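You operate a simulated robot arm through the tools that you are given. There is no shell and no other tool. Be economical: measure what you need, move in short steps, check, and stop when the job is done.

Carry out the task below with a simulated robot arm. There is one attempt and no reset: what you move stays moved.

## Task
Free the diode block from the vice, lay it in the small carton and fold both flaps.
Fine: it goes in the pocket in the foam. Set down upright: diode block.

The check looks at the end state, three seconds after you hand in, the way a careful person would. Anything else that was tipped, shoved, dropped, spilled or broken makes it a failure. Flat cloth is picked up by pressing the open fingertips on it (5 to 10 N) and closing them slowly along it; thin cloth reads only 2 to 8 mm in the jaws.

## Robot
A 7-joint arm with a two-finger parallel gripper, fixed in place. Base frame: the origin is at the foot of the arm, x ahead of it, y to its left, z up; the work surface is at about z = 800. Units: mm, rad, N and s.
With the tool pointing down near the work surface it reaches from about 440 to 920 mm from the base axis. Its first joint turns from -2.007 to 2.007 rad. Payload 3.91 kg.
The tool frame sits at the grasp point between the pads (the TCP): z along the fingers, y along the line on which they close. The tips reach 30 mm beyond it. The gripper opens to 110 mm. The fingers are 20 mm wide and 10 mm thick; the gripper's body (48 by 112 mm) begins 55 mm behind the TCP.
Orientation is that of the tool frame in the base frame, as a unit quaternion [x, y, z, w]. With the fingers straight down and closing along the base's y, the tool's x points along the base's -x, its y along +y and its z along -z.

## Interface
- The arm moves only by the tool step_arm. Its argument "steps" is a list of rows, each a list of 7 numbers: the shift along the base's x, y, z in mm, then the turn, a rotation vector about the base's x, y, z in rad, then the closure, from 0 (fully open) to 1 (shut). In form: [[dx, dy, dz, rx, ry, rz, claw], ...]. A call has 1 to 10 rows; each row shifts and turns the commanded pose from where the row before left it. Rows are played at 5 a second. More than 50 mm and 0.15 rad between two rows, or a gripper value outside its range, and nothing of the call is played. A pose out of reach is approached as far as the arm can. The call stops where the force on the tool passes 40 N (or 10 N more than at its start, if that is more) or the arm is blocked; 0.2 s more then pass. The fingers move at their own pace (about 153 mm/s each) and stop on an object; they squeeze with about 30 N. The grip force told is the motor's: it shows also when the fingers shut on nothing. Time passes only in rows, and 0.2 s behind the last, so rows that do not move let the fingers close. The reply holds the time, the measured pose of the TCP, the force on the tool along the base axes, the opening and the grip force, in the units named above and with some noise, with the torque about the TCP (base axes, N m) and any sound that the robot's microphone picked up.
- Cameras (640 x 400 px; columns grow to the right, rows downward): "scene" is fixed at [51.5, -498.7, 1595.8]; the picture's right is [0.31, -0.95, 0.00], its down [-0.68, -0.22, -0.70] and it looks along [0.66, 0.22, -0.72] (base axes); focal length 345 px, centre (320, 200). "wrist" rides on the gripper at [72, 17, -103] in the tool frame; the picture's right is [-0.23, 0.97, 0.00], its down [-0.76, -0.18, -0.62] and it looks along [-0.61, -0.14, 0.78] (tool axes); focal length 222 px, centre (320, 200). There is no depth. A picture from a camera that has moved, and an enlarged one, comes with that camera's place and axes in the base frame and with its lens.
- snapshot(camera): a new picture of that camera. It takes no simulated time.
- slide_trunk(by): slides the trunk up (or, below 0, down) by that many mm; the arm rides with it, the base frame stays. It gives what a move gives, with no picture.
- enlarge(camera, box): a new picture of the part [left, top, right, bottom] of that camera's present view, enlarged. It takes no simulated time.
- job_done(): hands the job in; it is judged then, once.

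Work in short steps. Places have to be worked out from the pictures, the camera data and where the tool is seen: move nearer, look again, correct. Check each grasp and each placing, and mend what went wrong. You have 120 turns and 64 pictures in all, those below and enlarged ones among them. Open the gripper and draw the arm clear of the work before you hand the job in, unless the task says otherwise; then end with one line.

The tools are called after "Emit:" as name(argument=value, ...) on one line, values as JSON. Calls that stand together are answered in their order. step_arm: Moves the arm, as the interface text tells. Its arguments: {"type":"object","properties":{"steps":{"type":"array","items":{"type":"array","items":{"type":"number"}}}},"required":["steps"]} The other tools are called the same way: slide_trunk (by) slides the trunk up or down; snapshot (camera) takes a picture; enlarge (camera, box) takes an enlarged picture of a part of a camera's view; job_done () hands the job in.

At the start:

```text
time_s: 0.0
ee_pos: [551.3, -70.1, 1213.1]
orientation: [0.0, 1.0, -0.001, 0.0]
contact_force: [-0.6, 0.2, 0.2]
wrist_torque: [0.0, -0.01, 0.0]
finger_gap: 109.9
grasp_force: 0.0
trunk travel left (down, up): [-775.0, 215.0]
```

scene: 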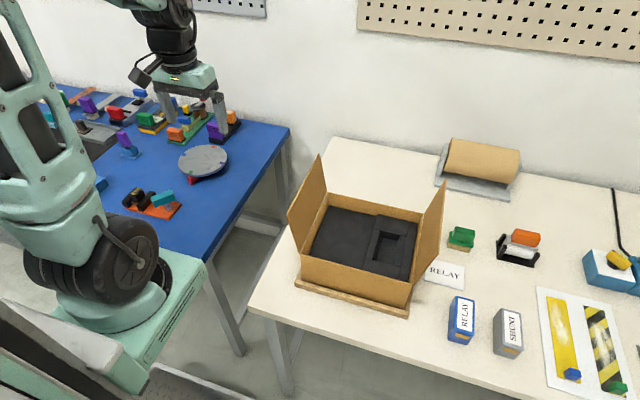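
wrist: 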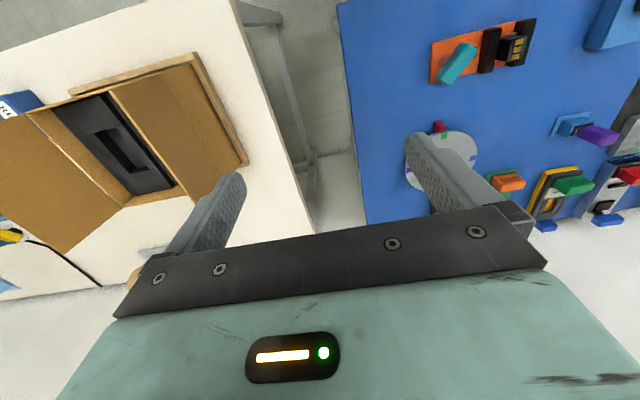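

The blue table holds several clamps and blocks; I need a closer look to find the vice holding the diode block.

Emit:
enlarge(camera="scene", box=[30, 60, 290, 225])

Emit:
enlarge(camera="scene", box=[270, 130, 640, 390])

Emit:
enlarge(camera="wrist", box=[400, 0, 640, 240])

```text
2.42 times, centred on (160, 142) of scene
camera zoom: at [51.5, -498.7, 1595.8], right [0.31, -0.95, 0.0], down [-0.68, -0.22, -0.7], along [0.66, 0.22, -0.72], focal length 837 px, centre (708, 339)
```

zoom: 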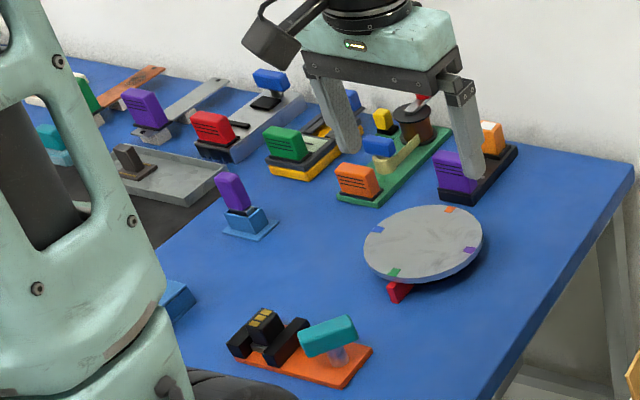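

```text
1.54 times, centred on (455, 260) of scene
camera zoom: at [51.5, -498.7, 1595.8], right [0.31, -0.95, 0.0], down [-0.68, -0.22, -0.7], along [0.66, 0.22, -0.72], focal length 531 px, centre (112, 108)
```

zoom: 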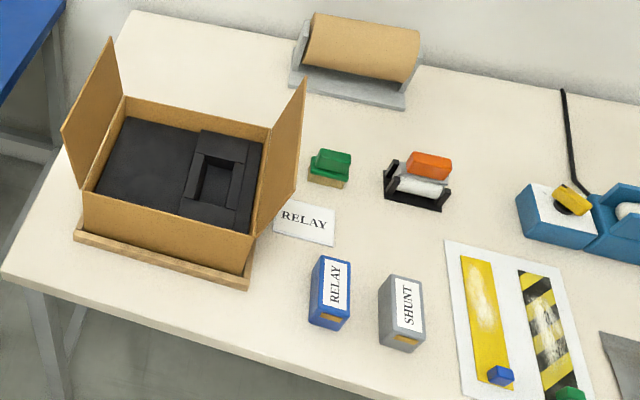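

```text
1.67 times, centred on (520, 120) of wrist
camera zoom: at [479.1, -53.1, 1314.6], right [0.23, 0.97, 0.0], down [0.76, -0.18, 0.62], along [0.61, -0.14, -0.78], focal length 370 px, centre (-13, 333)
```

zoom: 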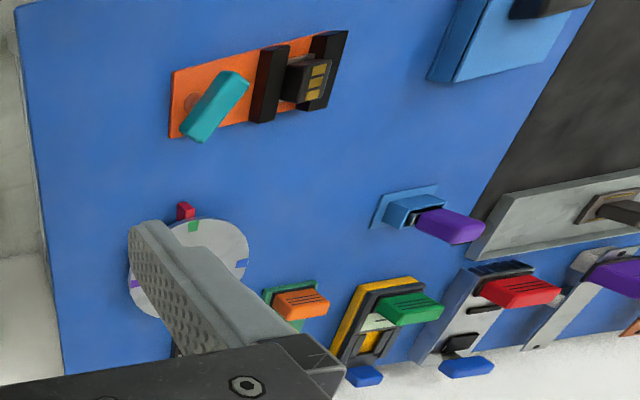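

The diode block looks like the black piece with gold contacts in the orange vice with the teal lever, near (594, 250). I go above it for a closer look.

Emit:
step_arm(steps=[[4, 44, -20, 0, 0, 0, 0], [4, 44, -20, 0, 0, 0, 0], [4, 44, -20, 0, 0, 0, 0], [4, 44, -20, 0, 0, 0, 0], [4, 44, -20, 0, 0, 0, 0], [4, 44, -20, 0, 0, 0, 0], [4, 43, -20, 0, 0, 0, 0], [0, 0, 0, 0, 0, 0, 0]])

Emit:
snapshot(camera="wrist")

```text
time_s: 1.8
ee_pos: [578.5, 237.4, 1072.7]
orientation: [0.0, 1.0, 0.0, 0.0]
contact_force: [1.0, 0.4, 0.4]
wrist_torque: [0.01, -0.03, 0.02]
finger_gap: 110.1
grasp_force: 0.1
trunk travel left (down, up): [-775.0, 215.0]
```

```text
58 pictures are left
camera wrist: at [506.4, 254.9, 1174.7], right [0.23, 0.97, 0.0], down [0.76, -0.18, 0.62], along [0.61, -0.14, -0.78], focal length 222 px, centre (320, 200)
```

wrist: 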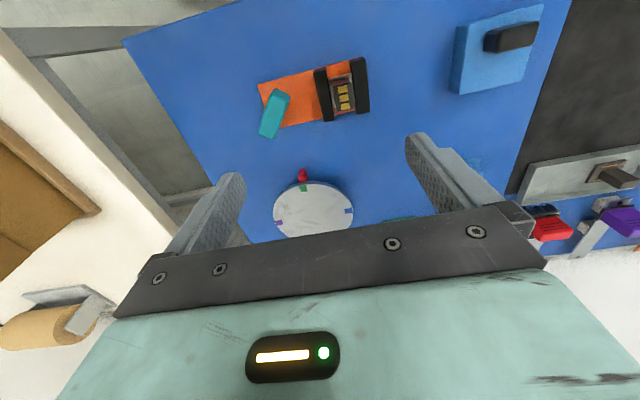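

Emit:
enlarge(camera="wrist", box=[230, 40, 400, 146])

Emit:
enlarge(camera="scene", box=[110, 175, 200, 231])

```text
3.76 times, centred on (315, 93) of wrist
camera zoom: at [506.4, 254.9, 1174.7], right [0.23, 0.97, 0.0], down [0.76, -0.18, 0.62], along [0.61, -0.14, -0.78], focal length 836 px, centre (339, 603)
```

zoom: 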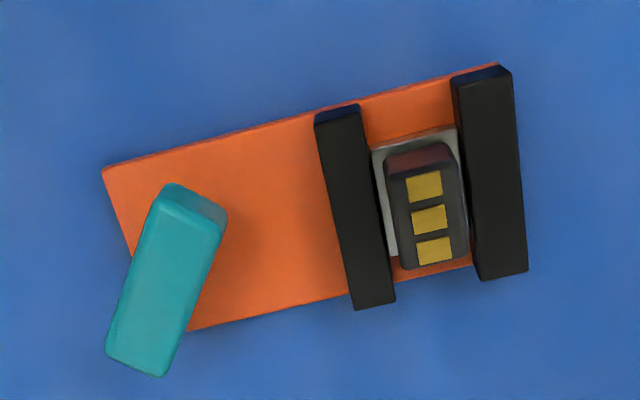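

```text
7.11 times, centred on (155, 203) of scene
camera zoom: at [51.5, -498.7, 1595.8], right [0.31, -0.95, 0.0], down [-0.68, -0.22, -0.7], along [0.66, 0.22, -0.72], focal length 2456 px, centre (1493, 179)
```

zoom: 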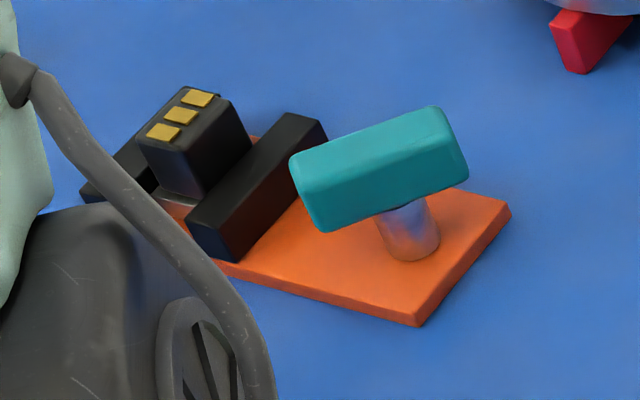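

The vice lies along y (base x 557–626, y 148–305); its T-handle is centred near (589, 173, 858) at about -37° yaw, and the block sits near (590, 270). I align above the handle.

Emit:
step_arm(steps=[[2.1, -12.9, -24.5, 0, 0, -0.129, 0.45], [2.1, -12.9, -24.5, 0, 0, -0.129, 0.45], [2.1, -12.9, -24.5, 0, 0, -0.129, 0.45], [2.1, -12.9, -24.5, 0, 0, -0.129, 0.45], [2.1, -12.9, -24.5, 0, 0, -0.129, 0.45], [0, 0, 0, 0, 0, 0, 0.45], [0, 0, 0, 0, 0, 0, 0.45]])

Emit:
snapshot(camera="wrist")

Emit:
enlarge(camera="scene", box=[80, 140, 240, 240])

```text
time_s: 3.4
ee_pos: [590.4, 173.1, 950.1]
orientation: [0.317, 0.948, 0.0, -0.001]
contact_force: [-0.1, 0.7, 0.4]
wrist_torque: [0.03, 0.0, 0.02]
finger_gap: 60.3
grasp_force: 0.2
trunk travel left (down, up): [-775.0, 215.0]
```

```text
55 pictures are left
camera wrist: at [542.9, 230.7, 1051.5], right [0.77, 0.64, 0.0], down [0.5, -0.6, 0.62], along [0.4, -0.48, -0.78], focal length 222 px, centre (320, 200)
```

wrist: 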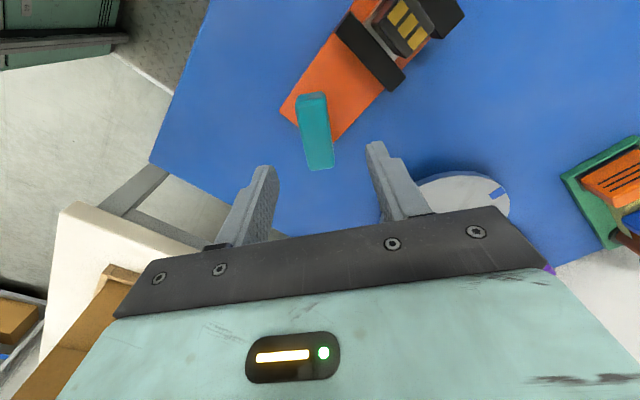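

```text
4.00 times, centred on (160, 190) of scene
camera zoom: at [51.5, -498.7, 1595.8], right [0.31, -0.95, 0.0], down [-0.68, -0.22, -0.7], along [0.66, 0.22, -0.72], focal length 1381 px, centre (960, 240)
```

zoom: 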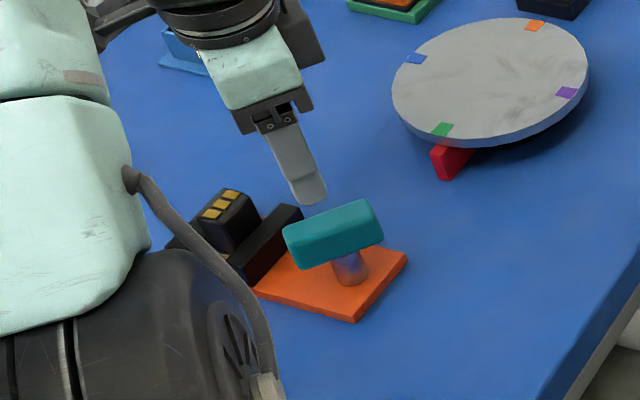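

The handle's centre reads (588, 171) and its yaw about -41°; I descend around it with a small correction.

Emit:
step_arm(steps=[[-1.5, -1, -30, 0, 0, -0.05, 0.45], [0, 0, -25, 0, 0, 0, 0.45], [0, 0, -20, 0, 0, 0, 0.45], [0, 0, -12, 0, 0, 0, 0.45], [0, 0, 0, 0, 0, 0, 0.45]])

Emit:
snapshot(camera="wrist")

Emit:
enlarge(camera="scene", box=[80, 140, 240, 240])

```text
time_s: 4.6
ee_pos: [587.8, 169.6, 862.7]
orientation: [0.34, 0.94, 0.0, 0.0]
contact_force: [0.5, 0.1, -0.7]
wrist_torque: [-0.06, -0.01, -0.02]
finger_gap: 60.6
grasp_force: 0.1
trunk travel left (down, up): [-775.0, 215.0]
```

```text
53 pictures are left
camera wrist: at [543.1, 229.6, 964.2], right [0.8, 0.6, 0.0], down [0.47, -0.62, 0.62], along [0.38, -0.5, -0.78], focal length 222 px, centre (320, 200)
```

wrist: 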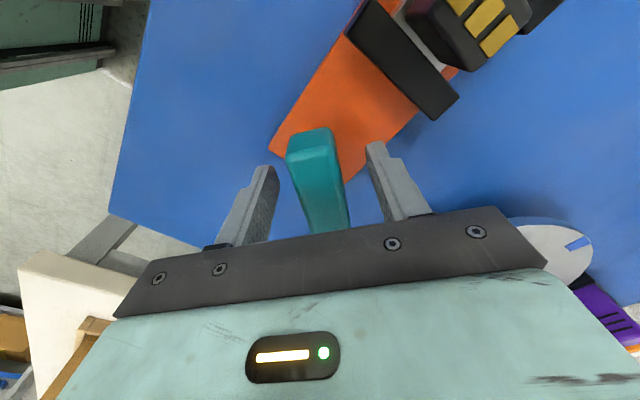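

```text
4.00 times, centred on (160, 190) of scene
camera zoom: at [51.5, -498.7, 1595.8], right [0.31, -0.95, 0.0], down [-0.68, -0.22, -0.7], along [0.66, 0.22, -0.72], focal length 1381 px, centre (960, 240)
```

zoom: 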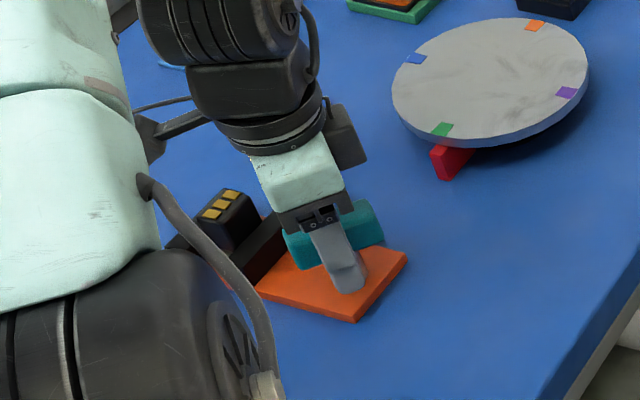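

The fingers straddle the handle; I close on it.

Emit:
step_arm(steps=[[0, 0, 0, 0, 0, 0, 0.7], [0, 0, 0, 0, 0, 0, 1], [0, 0, 0, 0, 0, 0, 1], [0, 0, 0, 0, 0, 0, 1]])

```text
time_s: 5.6
ee_pos: [587.7, 168.9, 862.5]
orientation: [0.341, 0.94, 0.0, 0.0]
contact_force: [2.0, 3.6, -3.0]
wrist_torque: [0.1, -0.44, 0.01]
finger_gap: 26.1
grasp_force: 45.1
trunk travel left (down, up): [-775.0, 215.0]
```

The handle is gripped (26 mm wide). I try a counterclockwise turn in small steps and watch the torque.

Emit:
step_arm(steps=[[0, 0, 0, 0, 0, 0.07, 1], [0, 0, 0, 0, 0, 0.07, 1], [0, 0, 0, 0, 0, 0.07, 1], [0, 0, 0, 0, 0, 0, 1]])

Emit:
enlarge(camera="wrist", box=[240, 0, 560, 200])

```text
time_s: 6.6
ee_pos: [587.6, 169.6, 863.9]
orientation: [0.239, 0.971, -0.001, -0.001]
contact_force: [-0.3, -1.2, -25.4]
wrist_torque: [0.27, -1.01, 0.02]
finger_gap: 26.0
grasp_force: 45.2
trunk travel left (down, up): [-775.0, 215.0]
```

```text
2.00 times, centred on (400, 100) of wrist
camera zoom: at [531.8, 218.8, 964.4], right [0.65, 0.76, 0.0], down [0.59, -0.51, 0.62], along [0.47, -0.41, -0.78], focal length 444 px, centre (160, 400)
```

zoom: 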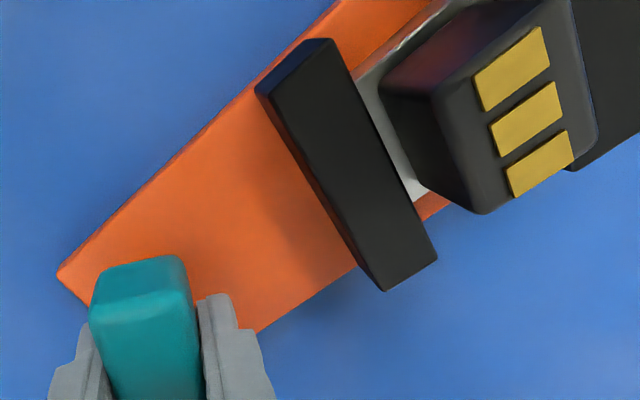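

The handle turns with me, and the tool got pushed up 1.4 mm (force 25 N), so the handle may rise like a screw. I raise slightly to see if the force drops.

Emit:
step_arm(steps=[[0, 0, 1.5, 0, 0, 0, 1], [0, 0, 0, 0, 0, 0, 1]])

```text
time_s: 7.2
ee_pos: [586.2, 170.6, 864.3]
orientation: [0.241, 0.971, -0.001, -0.002]
contact_force: [-2.1, -3.8, -29.5]
wrist_torque: [0.55, -0.32, -0.01]
finger_gap: 25.7
grasp_force: 45.0
trunk travel left (down, up): [-775.0, 215.0]
```

Raising increased the load, so the handle is pulling the tool down; I lower instead.

Emit:
step_arm(steps=[[0, 0, -1.5, 0, 0, 0, 1], [0, 0, -1, 0, 0, 0, 1], [0, 0, 0, 0, 0, 0, 1]])

```text
time_s: 8.0
ee_pos: [588.0, 168.7, 865.0]
orientation: [0.24, 0.971, -0.001, 0.0]
contact_force: [-14.4, -18.7, 28.4]
wrist_torque: [-0.14, 0.69, -0.05]
finger_gap: 26.1
grasp_force: 44.4
trunk travel left (down, up): [-775.0, 215.0]
```

Emit:
step_arm(steps=[[0, 0, 1.2, 0, 0, 0, 1], [0, 0, 0, 0, 0, 0, 1]])

Emit:
enlarge(camera="scene", box=[80, 140, 240, 240])

```text
time_s: 8.6
ee_pos: [586.7, 168.7, 864.1]
orientation: [0.24, 0.971, -0.001, 0.0]
contact_force: [-15.5, -23.6, 18.7]
wrist_torque: [-0.41, -1.01, -0.1]
finger_gap: 26.2
grasp_force: 44.6
trunk travel left (down, up): [-775.0, 215.0]
```

```text
4.00 times, centred on (160, 190) of scene
camera zoom: at [51.5, -498.7, 1595.8], right [0.31, -0.95, 0.0], down [-0.68, -0.22, -0.7], along [0.66, 0.22, -0.72], focal length 1381 px, centre (960, 240)
```

zoom: 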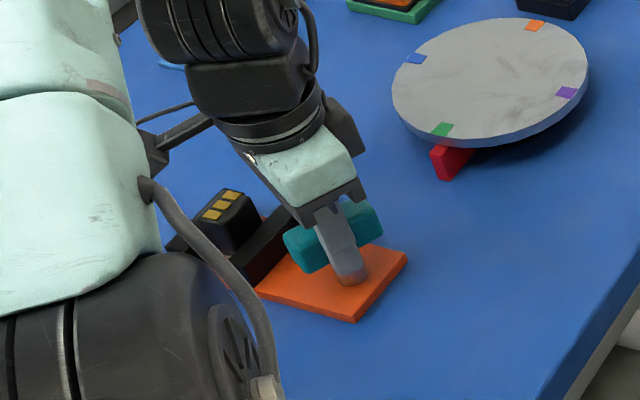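

It is unclear whether the handle really moved. I release, rise and compare with the earlier view.

Emit:
step_arm(steps=[[0, 0, 0, 0, 0, 0, 0.45], [0, 0, 0, 0, 0, 0, 0.45], [0, 0, 30, 0, 0, 0, 0.45], [0, 0, 40, 0, 0, 0, 0.45], [0, 0, 40, 0, 0, 0, 0.45], [0, 0, 0, 0, 0, 0, 0.45]])

Emit:
enlarge(camera="wrist", box=[240, 0, 480, 180])

Emit:
enlarge(camera="scene", box=[110, 175, 200, 231])

```text
time_s: 10.0
ee_pos: [588.0, 170.2, 974.2]
orientation: [0.241, 0.971, 0.0, 0.0]
contact_force: [-0.1, -0.2, -0.2]
wrist_torque: [-0.01, -0.01, 0.0]
finger_gap: 60.6
grasp_force: 0.0
trunk travel left (down, up): [-775.0, 215.0]
```

```text
2.22 times, centred on (360, 90) of wrist
camera zoom: at [533.2, 219.0, 1076.1], right [0.65, 0.76, 0.0], down [0.59, -0.51, 0.62], along [0.47, -0.41, -0.78], focal length 494 px, centre (231, 444)
```

zoom: 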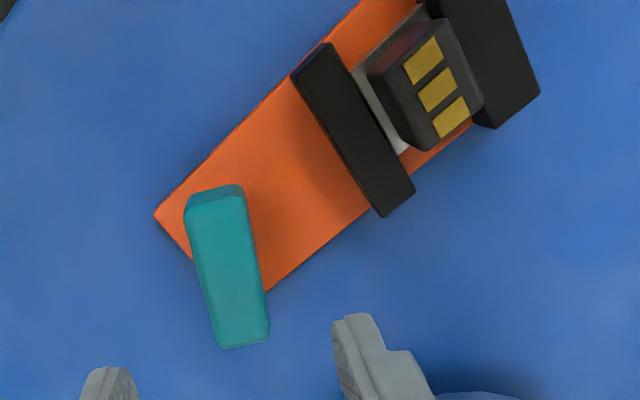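

```text
7.11 times, centred on (155, 203) of scene
camera zoom: at [51.5, -498.7, 1595.8], right [0.31, -0.95, 0.0], down [-0.68, -0.22, -0.7], along [0.66, 0.22, -0.72], focal length 2456 px, centre (1493, 179)
```

zoom: 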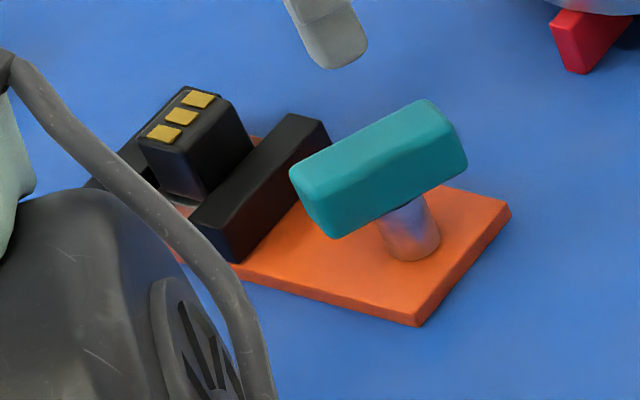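

The handle did turn about 10° counterclockwise and the near jaw backed off slightly, so counterclockwise loosens. I regrip and turn further.

Emit:
step_arm(steps=[[1, -1, -40, 0, 0, 0, 0.45], [0, 0, -40, 0, 0, 0, 0.45], [0, 0, -27, 0, 0, 0, 0.45], [0, 0, 0, 0, 0, 0, 0.7], [0, 0, 0, 0, 0, 0, 1], [0, 0, 0, 0, 0, 0, 1]])

Emit:
step_arm(steps=[[0, 0, 0, 0, 0, 0.08, 1], [0, 0, 0, 0, 0, 0.08, 1], [0, 0, 0, 0, 0, 0.08, 1], [0, 0, 0, 0, 0, 0.08, 1], [0, 0, 0, 0, 0, 0.08, 1], [0, 0, 0, 0, 0, 0, 1]])

```text
time_s: 11.4
ee_pos: [586.9, 168.1, 868.7]
orientation: [0.241, 0.971, -0.002, -0.001]
contact_force: [-10.2, -20.2, 0.2]
wrist_torque: [0.77, 0.36, -0.05]
finger_gap: 26.1
grasp_force: 44.8
trunk travel left (down, up): [-775.0, 215.0]
```

```text
time_s: 13.0
ee_pos: [589.2, 167.8, 868.5]
orientation: [0.042, 0.999, -0.002, -0.002]
contact_force: [-7.5, -10.3, 19.7]
wrist_torque: [0.68, 0.18, -0.04]
finger_gap: 26.0
grasp_force: 45.2
trunk travel left (down, up): [-775.0, 215.0]
stopped in row 6: the force on the tool passed its limit at 40 N (the readings are from after the stop); the commanded pose is now the measured one
```

Turned another 0.4 rad with modest forces; I check the jaw.

Emit:
step_arm(steps=[[0, 0, 0.5, 0, 0, 0, 1], [0, 0, 0, 0, 0, 0, 1]])

Emit:
enlarge(camera="wrist", box=[240, 0, 560, 200])

Emit:
enlarge(camera="scene", box=[110, 175, 200, 231])

```text
time_s: 13.6
ee_pos: [588.8, 169.1, 868.5]
orientation: [0.042, 0.999, -0.002, -0.001]
contact_force: [-6.3, -12.8, 23.9]
wrist_torque: [0.63, 0.86, 0.0]
finger_gap: 26.0
grasp_force: 45.3
trunk travel left (down, up): [-775.0, 215.0]
```

```text
2.00 times, centred on (400, 100) of wrist
camera zoom: at [518.1, 191.9, 969.8], right [0.31, 0.95, 0.0], down [0.75, -0.24, 0.62], along [0.59, -0.19, -0.78], focal length 444 px, centre (160, 400)
```

zoom: 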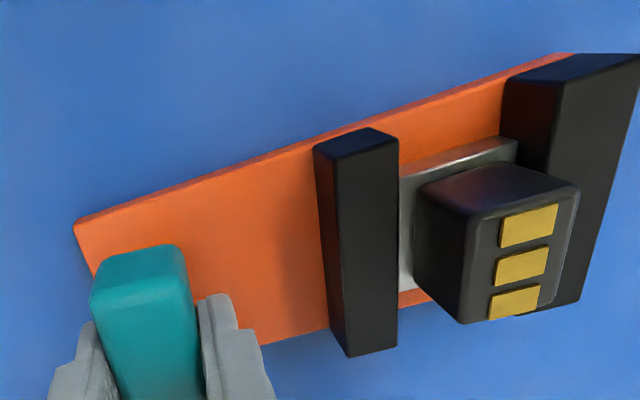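

```text
7.11 times, centred on (155, 203) of scene
camera zoom: at [51.5, -498.7, 1595.8], right [0.31, -0.95, 0.0], down [-0.68, -0.22, -0.7], along [0.66, 0.22, -0.72], focal length 2456 px, centre (1493, 179)
```

zoom: 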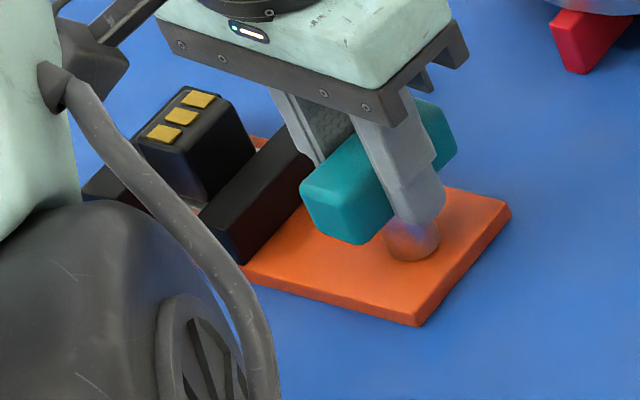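

The jaw is opening with the turn. I continue counterclockwise.

Emit:
step_arm(steps=[[0, 0, 0.5, 0, 0, 0.08, 1], [0, 0, 0.3, 0, 0, 0.08, 1], [0, 0, 0.3, 0, 0, 0.08, 1], [0, 0, 0.2, 0, 0, 0.08, 1], [0, 0, 0.2, 0, 0, 0.08, 1], [0, 0, 0.2, 0, 0, 0.08, 1], [0, 0, 0, 0, 0, 0, 1]])

```text
time_s: 15.2
ee_pos: [587.2, 167.0, 867.5]
orientation: [-0.197, 0.98, -0.002, -0.002]
contact_force: [-4.4, -18.4, -17.2]
wrist_torque: [1.04, -0.55, -0.02]
finger_gap: 26.0
grasp_force: 45.1
trunk travel left (down, up): [-775.0, 215.0]
```

Emit:
step_arm(steps=[[0, -0.5, -0.5, 0, 0, 0.08, 1], [0, -0.3, 0, 0, 0, 0.08, 1], [0, 0, 0, 0, 0, 0.08, 1], [0, 0, 0, 0, 0, 0.08, 1], [0, 0, 0, 0, 0, 0.08, 1], [0, 0, 0, 0, 0, 0.08, 1], [0, 0, 0, 0, 0, 0, 1]])

Emit:
enlarge(camera="scene", box=[110, 175, 200, 231])

Emit:
snapshot(camera="wrist")

```text
time_s: 16.8
ee_pos: [588.8, 167.3, 868.4]
orientation: [-0.425, 0.905, -0.002, -0.002]
contact_force: [-4.7, -19.8, -12.9]
wrist_torque: [-0.46, 1.15, 0.01]
finger_gap: 25.8
grasp_force: 44.7
trunk travel left (down, up): [-775.0, 215.0]
```

```text
7.11 times, centred on (155, 203) of scene
camera zoom: at [51.5, -498.7, 1595.8], right [0.31, -0.95, 0.0], down [-0.68, -0.22, -0.7], along [0.66, 0.22, -0.72], focal length 2456 px, centre (1493, 179)
```

zoom: 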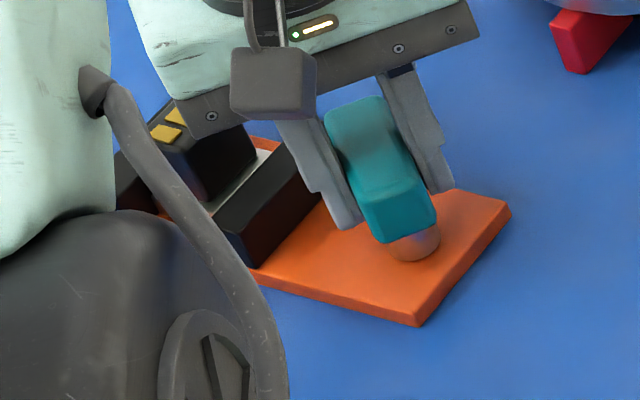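

```text
44 pictures are left
camera wrist: at [530.1, 122.6, 970.0], right [-0.6, 0.8, 0.0], down [0.62, 0.47, 0.62], along [0.5, 0.37, -0.78], focal length 222 px, centre (320, 200)
```

wrist: 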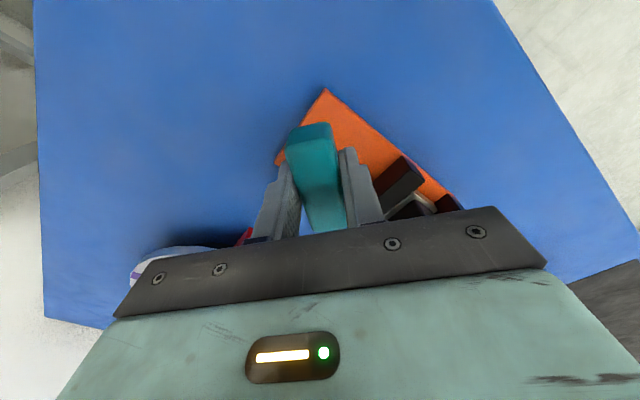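

The gap is opening between jaw and block. I turn about 0.5 rad more for clearance.

Emit:
step_arm(steps=[[0, -0.5, -0.3, 0, 0, 0.08, 1], [0, -0.3, 0, 0, 0, 0.08, 1], [0, 0, 0, 0, 0, 0.08, 1], [0, 0, 0, 0, 0, 0.08, 1], [0, 0, 0, 0, 0, 0.08, 1], [0, 0, 0, 0, 0, 0.08, 1], [0, 0, 0, 0, 0, 0, 1]])

Emit:
enlarge(camera="scene", box=[110, 175, 200, 231])

```text
time_s: 18.4
ee_pos: [589.2, 166.4, 868.2]
orientation: [-0.627, 0.779, -0.002, 0.0]
contact_force: [5.0, -21.1, -16.7]
wrist_torque: [0.7, 0.5, -0.04]
finger_gap: 26.0
grasp_force: 44.7
trunk travel left (down, up): [-775.0, 215.0]
```

```text
7.11 times, centred on (155, 203) of scene
camera zoom: at [51.5, -498.7, 1595.8], right [0.31, -0.95, 0.0], down [-0.68, -0.22, -0.7], along [0.66, 0.22, -0.72], focal length 2456 px, centre (1493, 179)
```

zoom: 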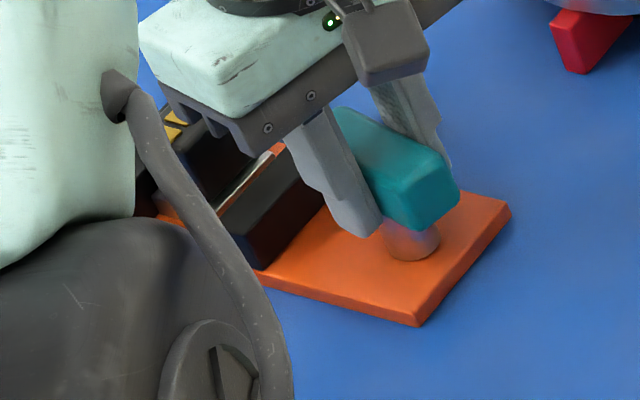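

The vice is open about 10 mm. I release the handle, lift straight up, and turn the tool to close along x above the block.

Emit:
step_arm(steps=[[0, 0, 0, 0, 0, 0, 0.6], [0, 0, 0, 0, 0, 0, 0.45], [0, 0, 40, 0, 0, 0, 0.45], [0, 0, 40, 0, 0, 0, 0.45], [0, 0, 30, 0, 0, 0.108, 0.3], [0, 40, 0, 0, 0, 0.108, 0.3], [0, 42, 0, 0, 0, 0, 0.3], [0, 0, 0, 0, 0, 0, 0.3]])

Emit:
snapshot(camera="wrist")

Emit:
enlarge(camera="scene", box=[110, 175, 200, 231])

```text
time_s: 20.2
ee_pos: [587.4, 248.2, 972.4]
orientation: [-0.707, 0.707, -0.001, 0.0]
contact_force: [0.0, 0.9, -0.3]
wrist_torque: [-0.04, 0.01, -0.01]
finger_gap: 76.9
grasp_force: 0.1
trunk travel left (down, up): [-775.0, 215.0]
```

```text
42 pictures are left
camera wrist: at [571.7, 175.6, 1075.0], right [-0.97, 0.23, 0.0], down [0.18, 0.76, 0.62], along [0.14, 0.6, -0.78], focal length 222 px, centre (320, 200)
```

wrist: 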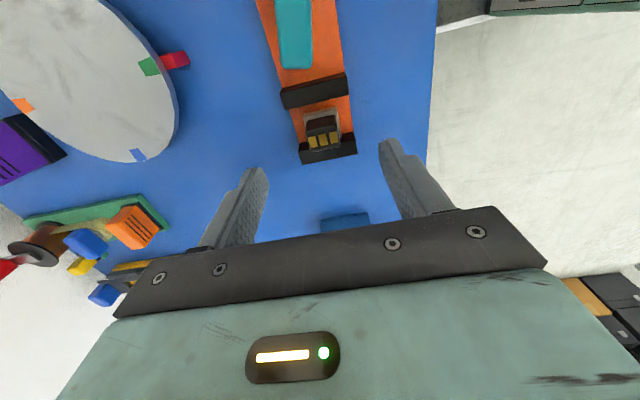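

```text
7.11 times, centred on (155, 203) of scene
camera zoom: at [51.5, -498.7, 1595.8], right [0.31, -0.95, 0.0], down [-0.68, -0.22, -0.7], along [0.66, 0.22, -0.72], focal length 2456 px, centre (1493, 179)
```

zoom: 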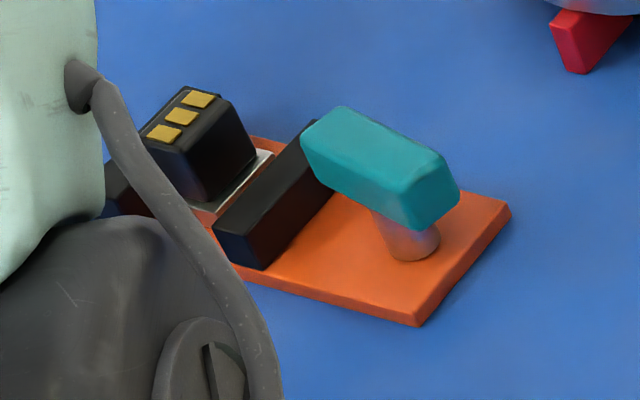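

Block is free of the near jaw. I enlarge to locate it precisely.

Emit:
enlarge(camera="wrist", box=[260, 70, 388, 170])

```text
4.00 times, centred on (324, 120) of wrist
camera zoom: at [571.7, 175.6, 1075.0], right [-0.97, 0.23, 0.0], down [0.18, 0.76, 0.62], along [0.14, 0.6, -0.78], focal length 888 px, centre (304, 520)
```

zoom: 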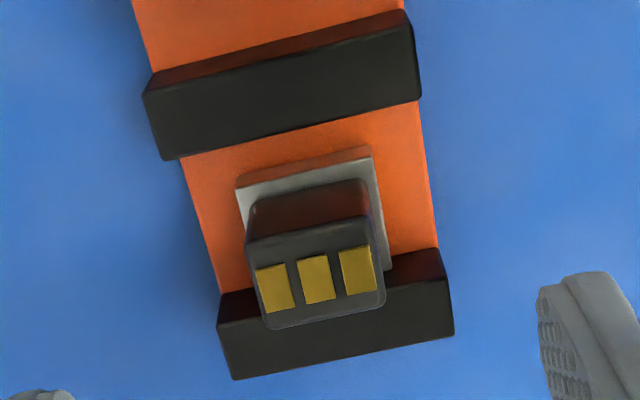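

The block's top is about x 573–605, y 253–277, z≈858. I descend to grip its upper part with the tips above the jaws.

Emit:
step_arm(steps=[[1.5, 14, -30, 0, 0, 0, 0.4], [0, 0, -30, 0, 0, 0, 0.4], [0, 0, -25, 0, 0, 0, 0.4], [0, 0, -20, 0, 0, 0, 0.4], [0, 0, 0, 0, 0, 0, 0.4]])

Emit:
snapshot(camera="wrist")

Emit:
enlarge(camera="scene", box=[90, 155, 218, 235])

```text
time_s: 21.4
ee_pos: [587.2, 261.8, 871.5]
orientation: [0.707, -0.707, 0.002, 0.0]
contact_force: [0.1, 0.3, -0.1]
wrist_torque: [0.02, -0.01, -0.01]
finger_gap: 65.8
grasp_force: 0.1
trunk travel left (down, up): [-775.0, 215.0]
```

```text
39 pictures are left
camera wrist: at [571.5, 190.4, 972.9], right [-0.97, 0.23, 0.0], down [0.18, 0.76, 0.62], along [0.14, 0.6, -0.78], focal length 222 px, centre (320, 200)
```

wrist: 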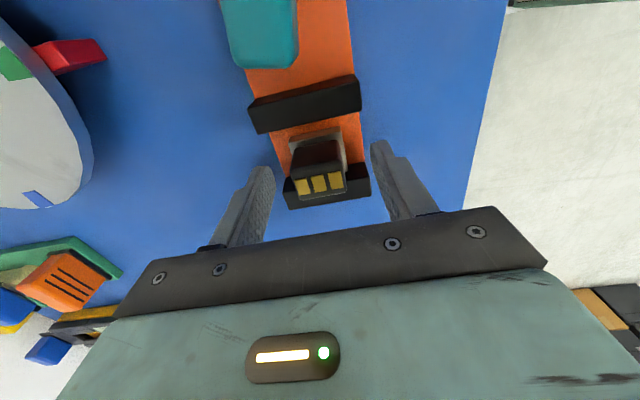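

```text
5.00 times, centred on (154, 195) of scene
camera zoom: at [51.5, -498.7, 1595.8], right [0.31, -0.95, 0.0], down [-0.68, -0.22, -0.7], along [0.66, 0.22, -0.72], focal length 1727 px, centre (1150, 225)
```

zoom: 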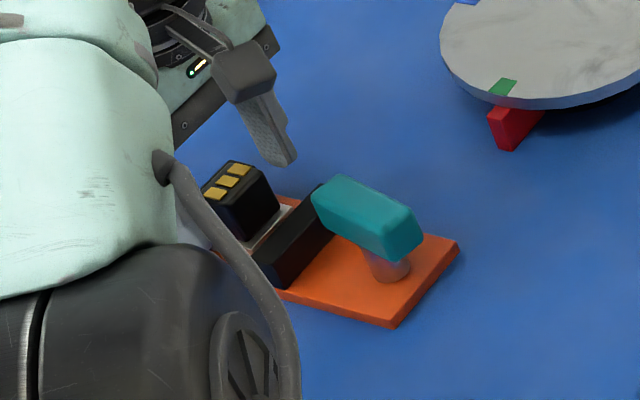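

Parallax gives the block top at (590, 266, 857). I nudge into line, lower slightly and close.

Emit:
step_arm(steps=[[2.5, 2, -6, 0, 0, 0, 0.45], [0, 0, 0, 0, 0, 0, 0.55], [0, 0, 0, 0, 0, 0, 0.7], [0, 0, 0, 0, 0, 0, 1], [0, 0, 0, 0, 0, 0, 1], [0, 0, 0, 0, 0, 0, 1]])

Emit:
enlarge(camera="wrist", box=[220, 60, 420, 220])

```text
time_s: 22.8
ee_pos: [591.2, 264.9, 866.5]
orientation: [-0.707, 0.707, -0.002, 0.0]
contact_force: [0.2, 0.1, -0.1]
wrist_torque: [0.01, -0.01, -0.02]
finger_gap: 33.0
grasp_force: 29.8
trunk travel left (down, up): [-775.0, 215.0]
```

```text
2.50 times, centred on (320, 140) of wrist
camera zoom: at [574.8, 193.6, 967.7], right [-0.97, 0.23, 0.0], down [0.18, 0.76, 0.62], along [0.14, 0.6, -0.78], focal length 555 px, centre (320, 350)
```

zoom: 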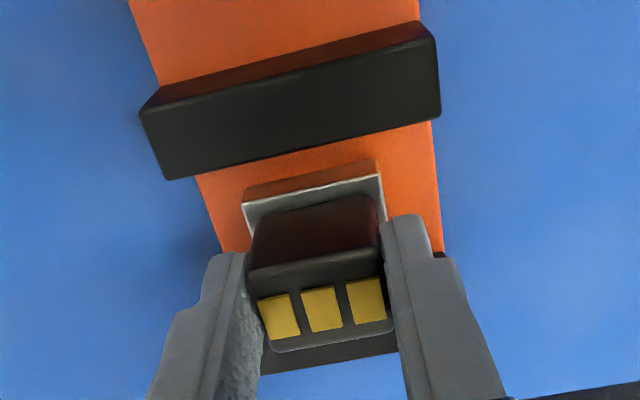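

Gripped at 33 mm. I edge 1.5 mm off the far jaw and lift straight up.

Emit:
step_arm(steps=[[0, -1.5, 3, 0, 0, 0, 1], [0, 0, 10, 0, 0, 0, 1], [0, 0, 20, 0, 0, 0, 1], [0, 0, 40, 0, 0, 0, 1], [0, 0, 50, 0, 0, 0, 1], [0, 0, 50, 0, 0, 0, 1], [0, 0, 40, 0, 0, 0, 1], [0, 0, 0, 0, 0, 0, 1]])

Emit:
snapshot(camera="scene")

```text
time_s: 24.6
ee_pos: [594.7, 267.9, 1081.5]
orientation: [-0.707, 0.708, -0.002, -0.001]
contact_force: [-0.9, -0.9, -0.7]
wrist_torque: [0.02, -0.02, -0.04]
finger_gap: 33.1
grasp_force: 29.6
trunk travel left (down, up): [-775.0, 215.0]
```

```text
36 pictures are left
```

scene: 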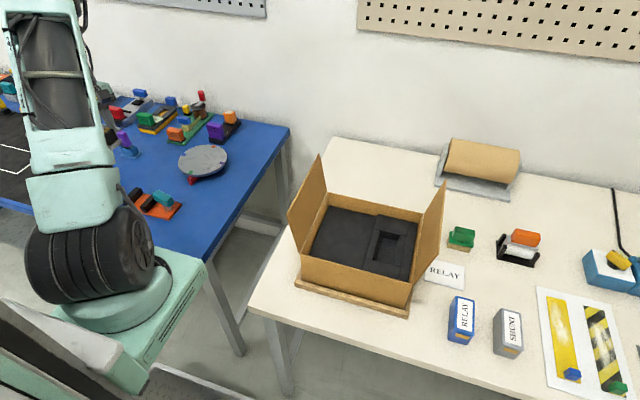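

The block is held. The carton pocket sits roughly at x 552–645, y −468 to −518. I carry the block there at a safe height.

Emit:
step_arm(steps=[[0, -20, 40, 0, 0, 0, 1], [0, -40, 25, 0, 0, 0, 1], [0, -45, 20, 0, 0, 0, 1], [0, -45, 15, 0, 0, 0, 1], [0, -47, 0, 0, 0, 0, 1], [0, -47, 0, 0, 0, 0, 1], [0, -47, 0, 0, 0, 0, 1], [0, -47, 0, 0, 0, 0, 1], [0, -47, 0, 0, 0, 0, 1], [0, -47, 0, 0, 0, 0, 1]])

Emit:
step_arm(steps=[[0, -47, 0, 0, 0, 0, 1], [0, -47, 0, 0, 0, 0, 1], [0, -47, 0, 0, 0, 0, 1], [0, -47, 0, 0, 0, 0, 1], [0, -47, 0, 0, 0, 0, 1], [0, -47, 0, 0, 0, 0, 1], [0, -47, 0, 0, 0, 0, 1], [0, -40, 0, 0, 0, 0, 1], [0, 0, 0, 0, 0, 0, 1]])

Emit:
snapshot(camera="wrist")

Emit:
snapshot(camera="scene")

```text
time_s: 26.8
ee_pos: [591.9, -167.0, 1179.2]
orientation: [-0.707, 0.708, -0.002, 0.0]
contact_force: [-0.2, 0.2, -0.2]
wrist_torque: [-0.02, 0.02, 0.03]
finger_gap: 32.9
grasp_force: 30.0
trunk travel left (down, up): [-775.0, 215.0]
```

```text
time_s: 28.8
ee_pos: [592.6, -540.1, 1179.3]
orientation: [0.707, -0.707, 0.003, 0.0]
contact_force: [0.4, 0.0, -0.4]
wrist_torque: [-0.01, -0.01, -0.01]
finger_gap: 32.9
grasp_force: 29.7
trunk travel left (down, up): [-775.0, 215.0]
```

```text
35 pictures are left
camera wrist: at [576.5, -611.5, 1280.8], right [-0.97, 0.23, 0.0], down [0.18, 0.76, 0.62], along [0.14, 0.6, -0.78], focal length 222 px, centre (320, 200)
```

wrist: 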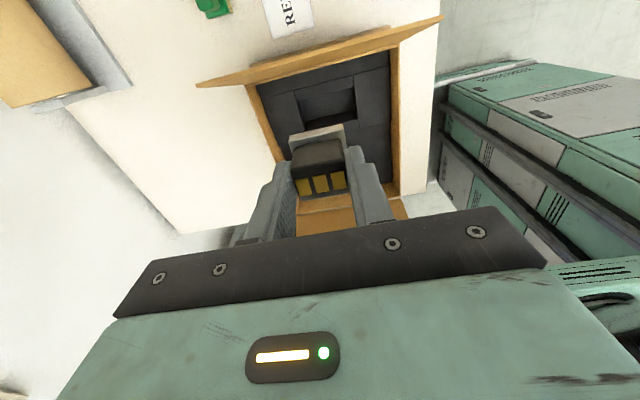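

```text
34 pictures are left
```

scene: 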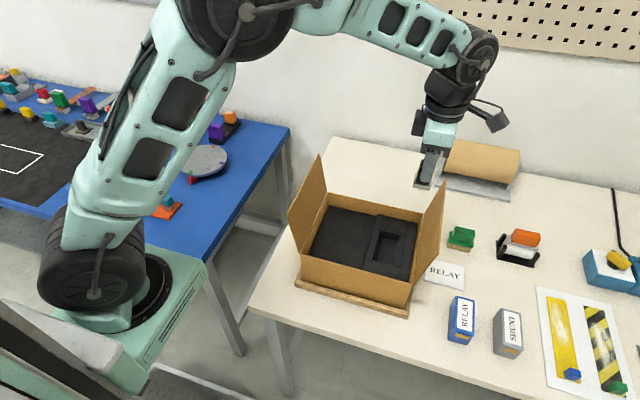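

The grey plate came along: it is part of the block. I enlarge the block and pocket.

Emit:
enlarge(camera="wrist", box=[190, 10, 450, 210])

Emit:
enlarge(camera="scene", box=[280, 130, 460, 320])

```text
2.00 times, centred on (320, 110) of wrist
camera zoom: at [576.5, -611.5, 1280.8], right [-0.97, 0.23, 0.0], down [0.18, 0.76, 0.62], along [0.14, 0.6, -0.78], focal length 444 px, centre (320, 380)
```

zoom: 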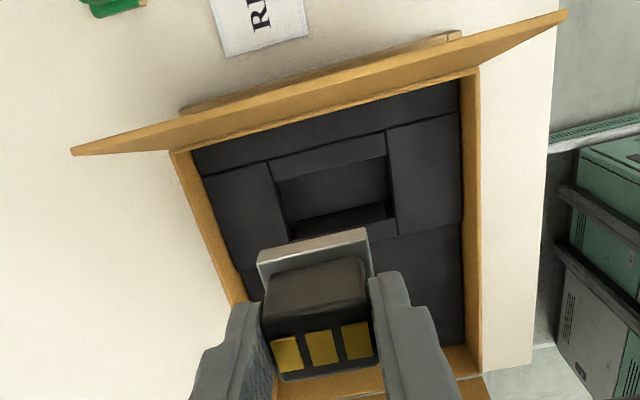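

```text
2.11 times, centred on (370, 225) of scene
camera zoom: at [51.5, -498.7, 1595.8], right [0.31, -0.95, 0.0], down [-0.68, -0.22, -0.7], along [0.66, 0.22, -0.72], focal length 727 px, centre (215, 147)
```

zoom: 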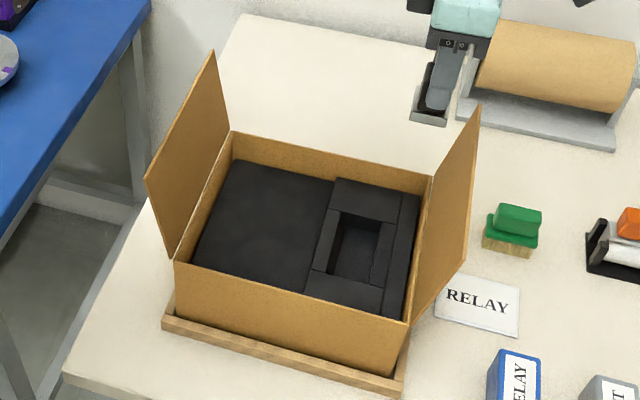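

Pocket is about x 542–635, y −526 to −479 (foam ≈ 900, rim ≈ 920). The wrist camera would hit the right flap (top ≈ z 1030, y −592) in this orientation, so I turn the tool by 180° up here first.

Emit:
step_arm(steps=[[0, 2, 0, 0, 0, -0.149, 1], [0, 2, 0, 0, 0, -0.149, 1], [0, 2, 0, 0, 0, -0.149, 1], [0, 2, 0, 0, 0, -0.149, 1], [0, 2, 0, 0, 0, -0.149, 1], [0, 2, 0, 0, 0, -0.149, 1], [0, 2, 0, 0, 0, -0.149, 1], [0, 2, 0, 0, 0, -0.149, 1], [0, 2, 0, 0, 0, -0.149, 1], [0, 2, 0, 0, 0, -0.149, 1]])

Emit:
step_arm(steps=[[0, 2, 0, 0, 0, -0.149, 1], [0, 2, 0, 0, 0, -0.149, 1], [0, 2, 0, 0, 0, -0.149, 1], [0, 2, 0, 0, 0, -0.149, 1], [0, 2, 0, 0, 0, -0.149, 1], [0, 2, 0, 0, 0, -0.149, 1], [0, 2, 0, 0, 0, -0.149, 1], [0, 2, 0, 0, 0, -0.149, 1], [0, 2, 0, 0, 0, -0.149, 1], [0, 2, 0, 0, 0, -0.149, 1]])

Emit:
step_arm(steps=[[0, 0, -20, 0, 0, -0.1616, 1], [0, 0, 0, 0, 0, 0, 1]])

Emit:
snapshot(camera="wrist")

```text
time_s: 31.0
ee_pos: [594.4, -517.2, 1180.7]
orientation: [-0.039, 0.999, -0.001, -0.002]
contact_force: [0.5, 0.2, -0.8]
wrist_torque: [-0.01, 0.01, 0.0]
finger_gap: 33.3
grasp_force: 30.3
trunk travel left (down, up): [-775.0, 215.0]
```

```text
time_s: 33.2
ee_pos: [593.6, -497.0, 1180.2]
orientation: [0.648, 0.761, 0.001, -0.001]
contact_force: [-0.5, -0.2, -0.9]
wrist_torque: [0.02, -0.02, -0.03]
finger_gap: 33.3
grasp_force: 29.4
trunk travel left (down, up): [-775.0, 215.0]
```

```text
refused: row 1 steps farther than a row can; nothing moved
```

```text
31 pictures are left
camera wrist: at [599.7, -423.5, 1282.2], right [1.0, -0.07, 0.0], down [-0.05, -0.78, 0.62], along [-0.05, -0.62, -0.78], focal length 222 px, centre (320, 200)
```

wrist: 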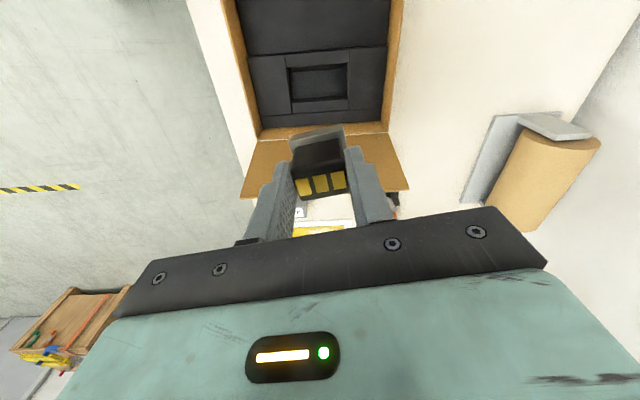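

Pocket centre refined to (590, −498), foam top ≈ 886. I finish the turn and descend to just above the rim.

Emit:
step_arm(steps=[[0, 0, 0, 0, 0, -0.08, 1], [-2, -1, -30, 0, 0, -0.081, 1], [0, 0, -45, 0, 0, 0, 1], [0, 0, -45, 0, 0, 0, 1], [0, 0, -45, 0, 0, 0, 1], [0, 0, 0, 0, 0, 0, 1]])

Emit:
enlarge(camera="wrist", box=[220, 0, 420, 210])

Emit:
enlarge(camera="scene", box=[280, 130, 460, 320])

```text
time_s: 34.6
ee_pos: [592.1, -496.7, 1017.9]
orientation: [0.707, 0.707, 0.0, -0.002]
contact_force: [-0.2, 0.2, 0.2]
wrist_torque: [0.01, -0.02, 0.05]
finger_gap: 33.0
grasp_force: 30.3
trunk travel left (down, up): [-775.0, 215.0]
```

```text
1.90 times, centred on (320, 105) of wrist
camera zoom: at [609.2, -423.9, 1119.1], right [0.97, -0.23, 0.0], down [-0.18, -0.76, 0.62], along [-0.14, -0.6, -0.78], focal length 423 px, centre (320, 381)
```

zoom: 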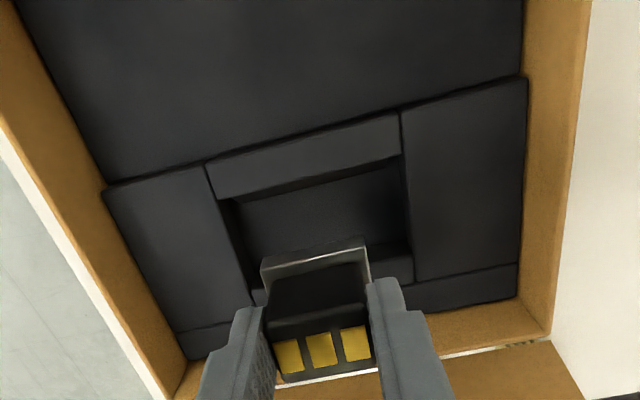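

```text
2.11 times, centred on (370, 225) of scene
camera zoom: at [51.5, -498.7, 1595.8], right [0.31, -0.95, 0.0], down [-0.68, -0.22, -0.7], along [0.66, 0.22, -0.72], focal length 727 px, centre (215, 147)
```

zoom: 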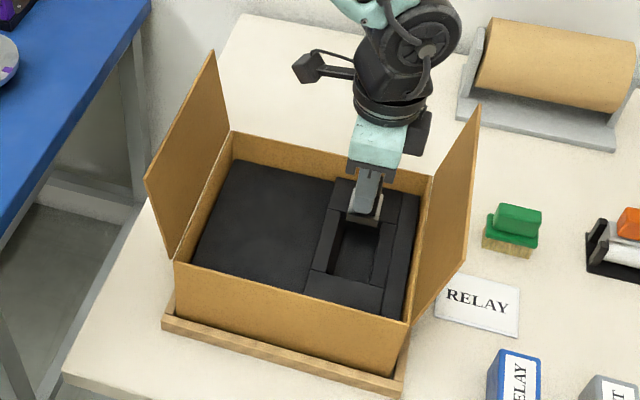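

The block is centred over the pocket (plate ≈ y −484…−511, x ≈ 593; pocket centre ≈ (592, −500)). I lower in stages.

Emit:
step_arm(steps=[[0, -1.5, -30, 0, 0, 0, 1], [0, 0, -30, 0, 0, 0, 1], [0, 0, -15, 0, 0, 0, 1], [0, 0, -10, 0, 0, 0, 1], [0, 0, 0, 0, 0, 0, 1]])

Emit:
enlarge(camera="wrist", box=[220, 0, 420, 210])

Emit:
enlarge(camera="scene", box=[320, 170, 460, 290])

```text
time_s: 35.8
ee_pos: [590.8, -497.4, 931.9]
orientation: [0.707, 0.707, -0.001, -0.003]
contact_force: [-0.4, -0.2, -0.8]
wrist_torque: [0.01, 0.01, 0.01]
finger_gap: 33.1
grasp_force: 30.2
trunk travel left (down, up): [-775.0, 215.0]
```

```text
1.90 times, centred on (320, 105) of wrist
camera zoom: at [609.1, -425.5, 1032.9], right [0.97, -0.23, 0.0], down [-0.18, -0.76, 0.62], along [-0.14, -0.6, -0.78], focal length 423 px, centre (320, 381)
```

zoom: 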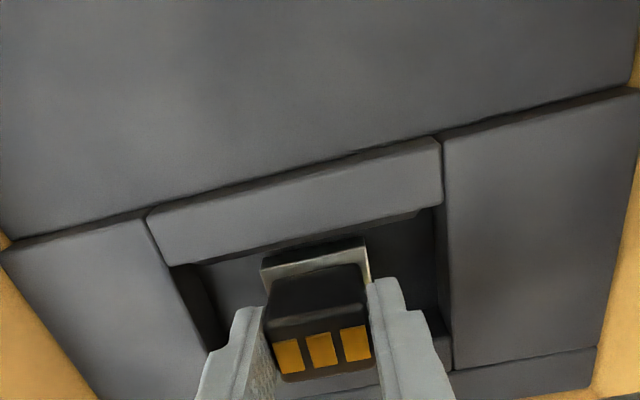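

```text
3.33 times, centred on (390, 230) of scene
camera zoom: at [51.5, -498.7, 1595.8], right [0.31, -0.95, 0.0], down [-0.68, -0.22, -0.7], along [0.66, 0.22, -0.72], focal length 1151 px, centre (87, 100)
```

zoom: 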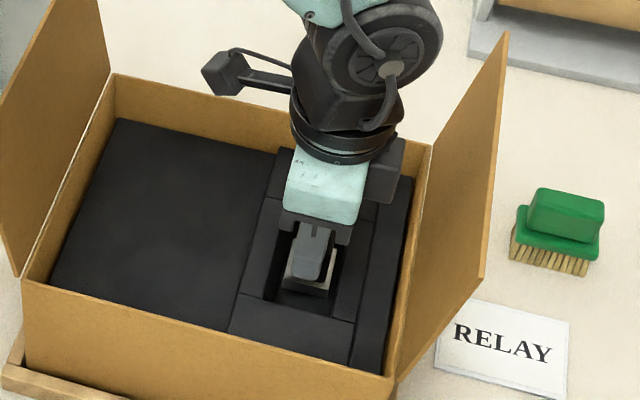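

The plate is at the pocket mouth with clearance all round. I keep lowering in small steps until contact.

Emit:
step_arm(steps=[[0, -1, -6, 0, 0, 0, 1], [0, 0, -6, 0, 0, 0, 1], [0, 0, -5, 0, 0, 0, 1], [0, 0, -5, 0, 0, 0, 1], [0, 0, 0, 0, 0, 0, 1]])

```text
time_s: 37.0
ee_pos: [592.5, -501.2, 911.2]
orientation: [0.706, 0.708, 0.001, 0.002]
contact_force: [-4.3, 2.7, 20.3]
wrist_torque: [0.26, 0.22, -0.01]
finger_gap: 33.6
grasp_force: 30.1
trunk travel left (down, up): [-775.0, 215.0]
stopped in row 5: the force on the tool passed its limit at 41 N (the readings are from after the stop); the commanded pose is now the measured one
```

Contact at TCP z 911 (plate ≈ 853, about 33 mm below the foam top) – probably the floor. I check.

Emit:
enlarge(camera="wrist", box=[220, 0, 420, 210])

Emit:
enlarge(camera="scene", box=[350, 190, 450, 275])

```text
1.90 times, centred on (320, 105) of wrist
camera zoom: at [609.7, -427.7, 1013.3], right [0.97, -0.23, 0.0], down [-0.18, -0.76, 0.62], along [-0.14, -0.61, -0.78], focal length 423 px, centre (320, 381)
```

zoom: 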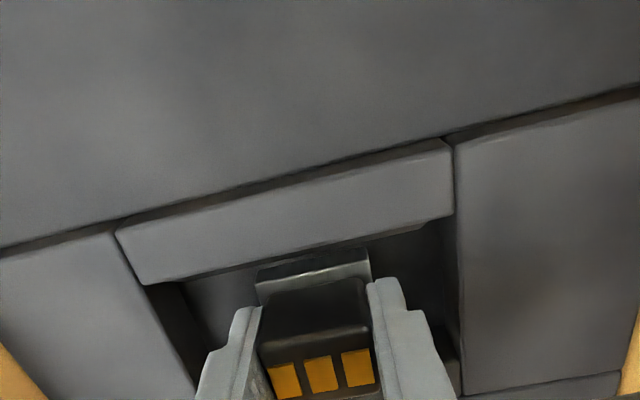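

```text
4.71 times, centred on (400, 232) of scene
camera zoom: at [51.5, -498.7, 1595.8], right [0.31, -0.95, 0.0], down [-0.68, -0.22, -0.7], along [0.66, 0.22, -0.72], focal length 1625 px, centre (-56, 47)
```

zoom: 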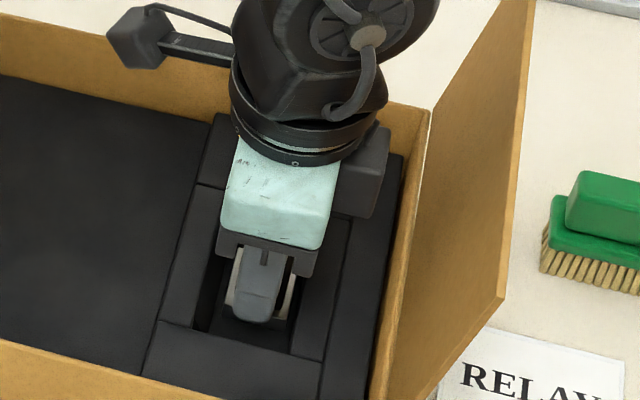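

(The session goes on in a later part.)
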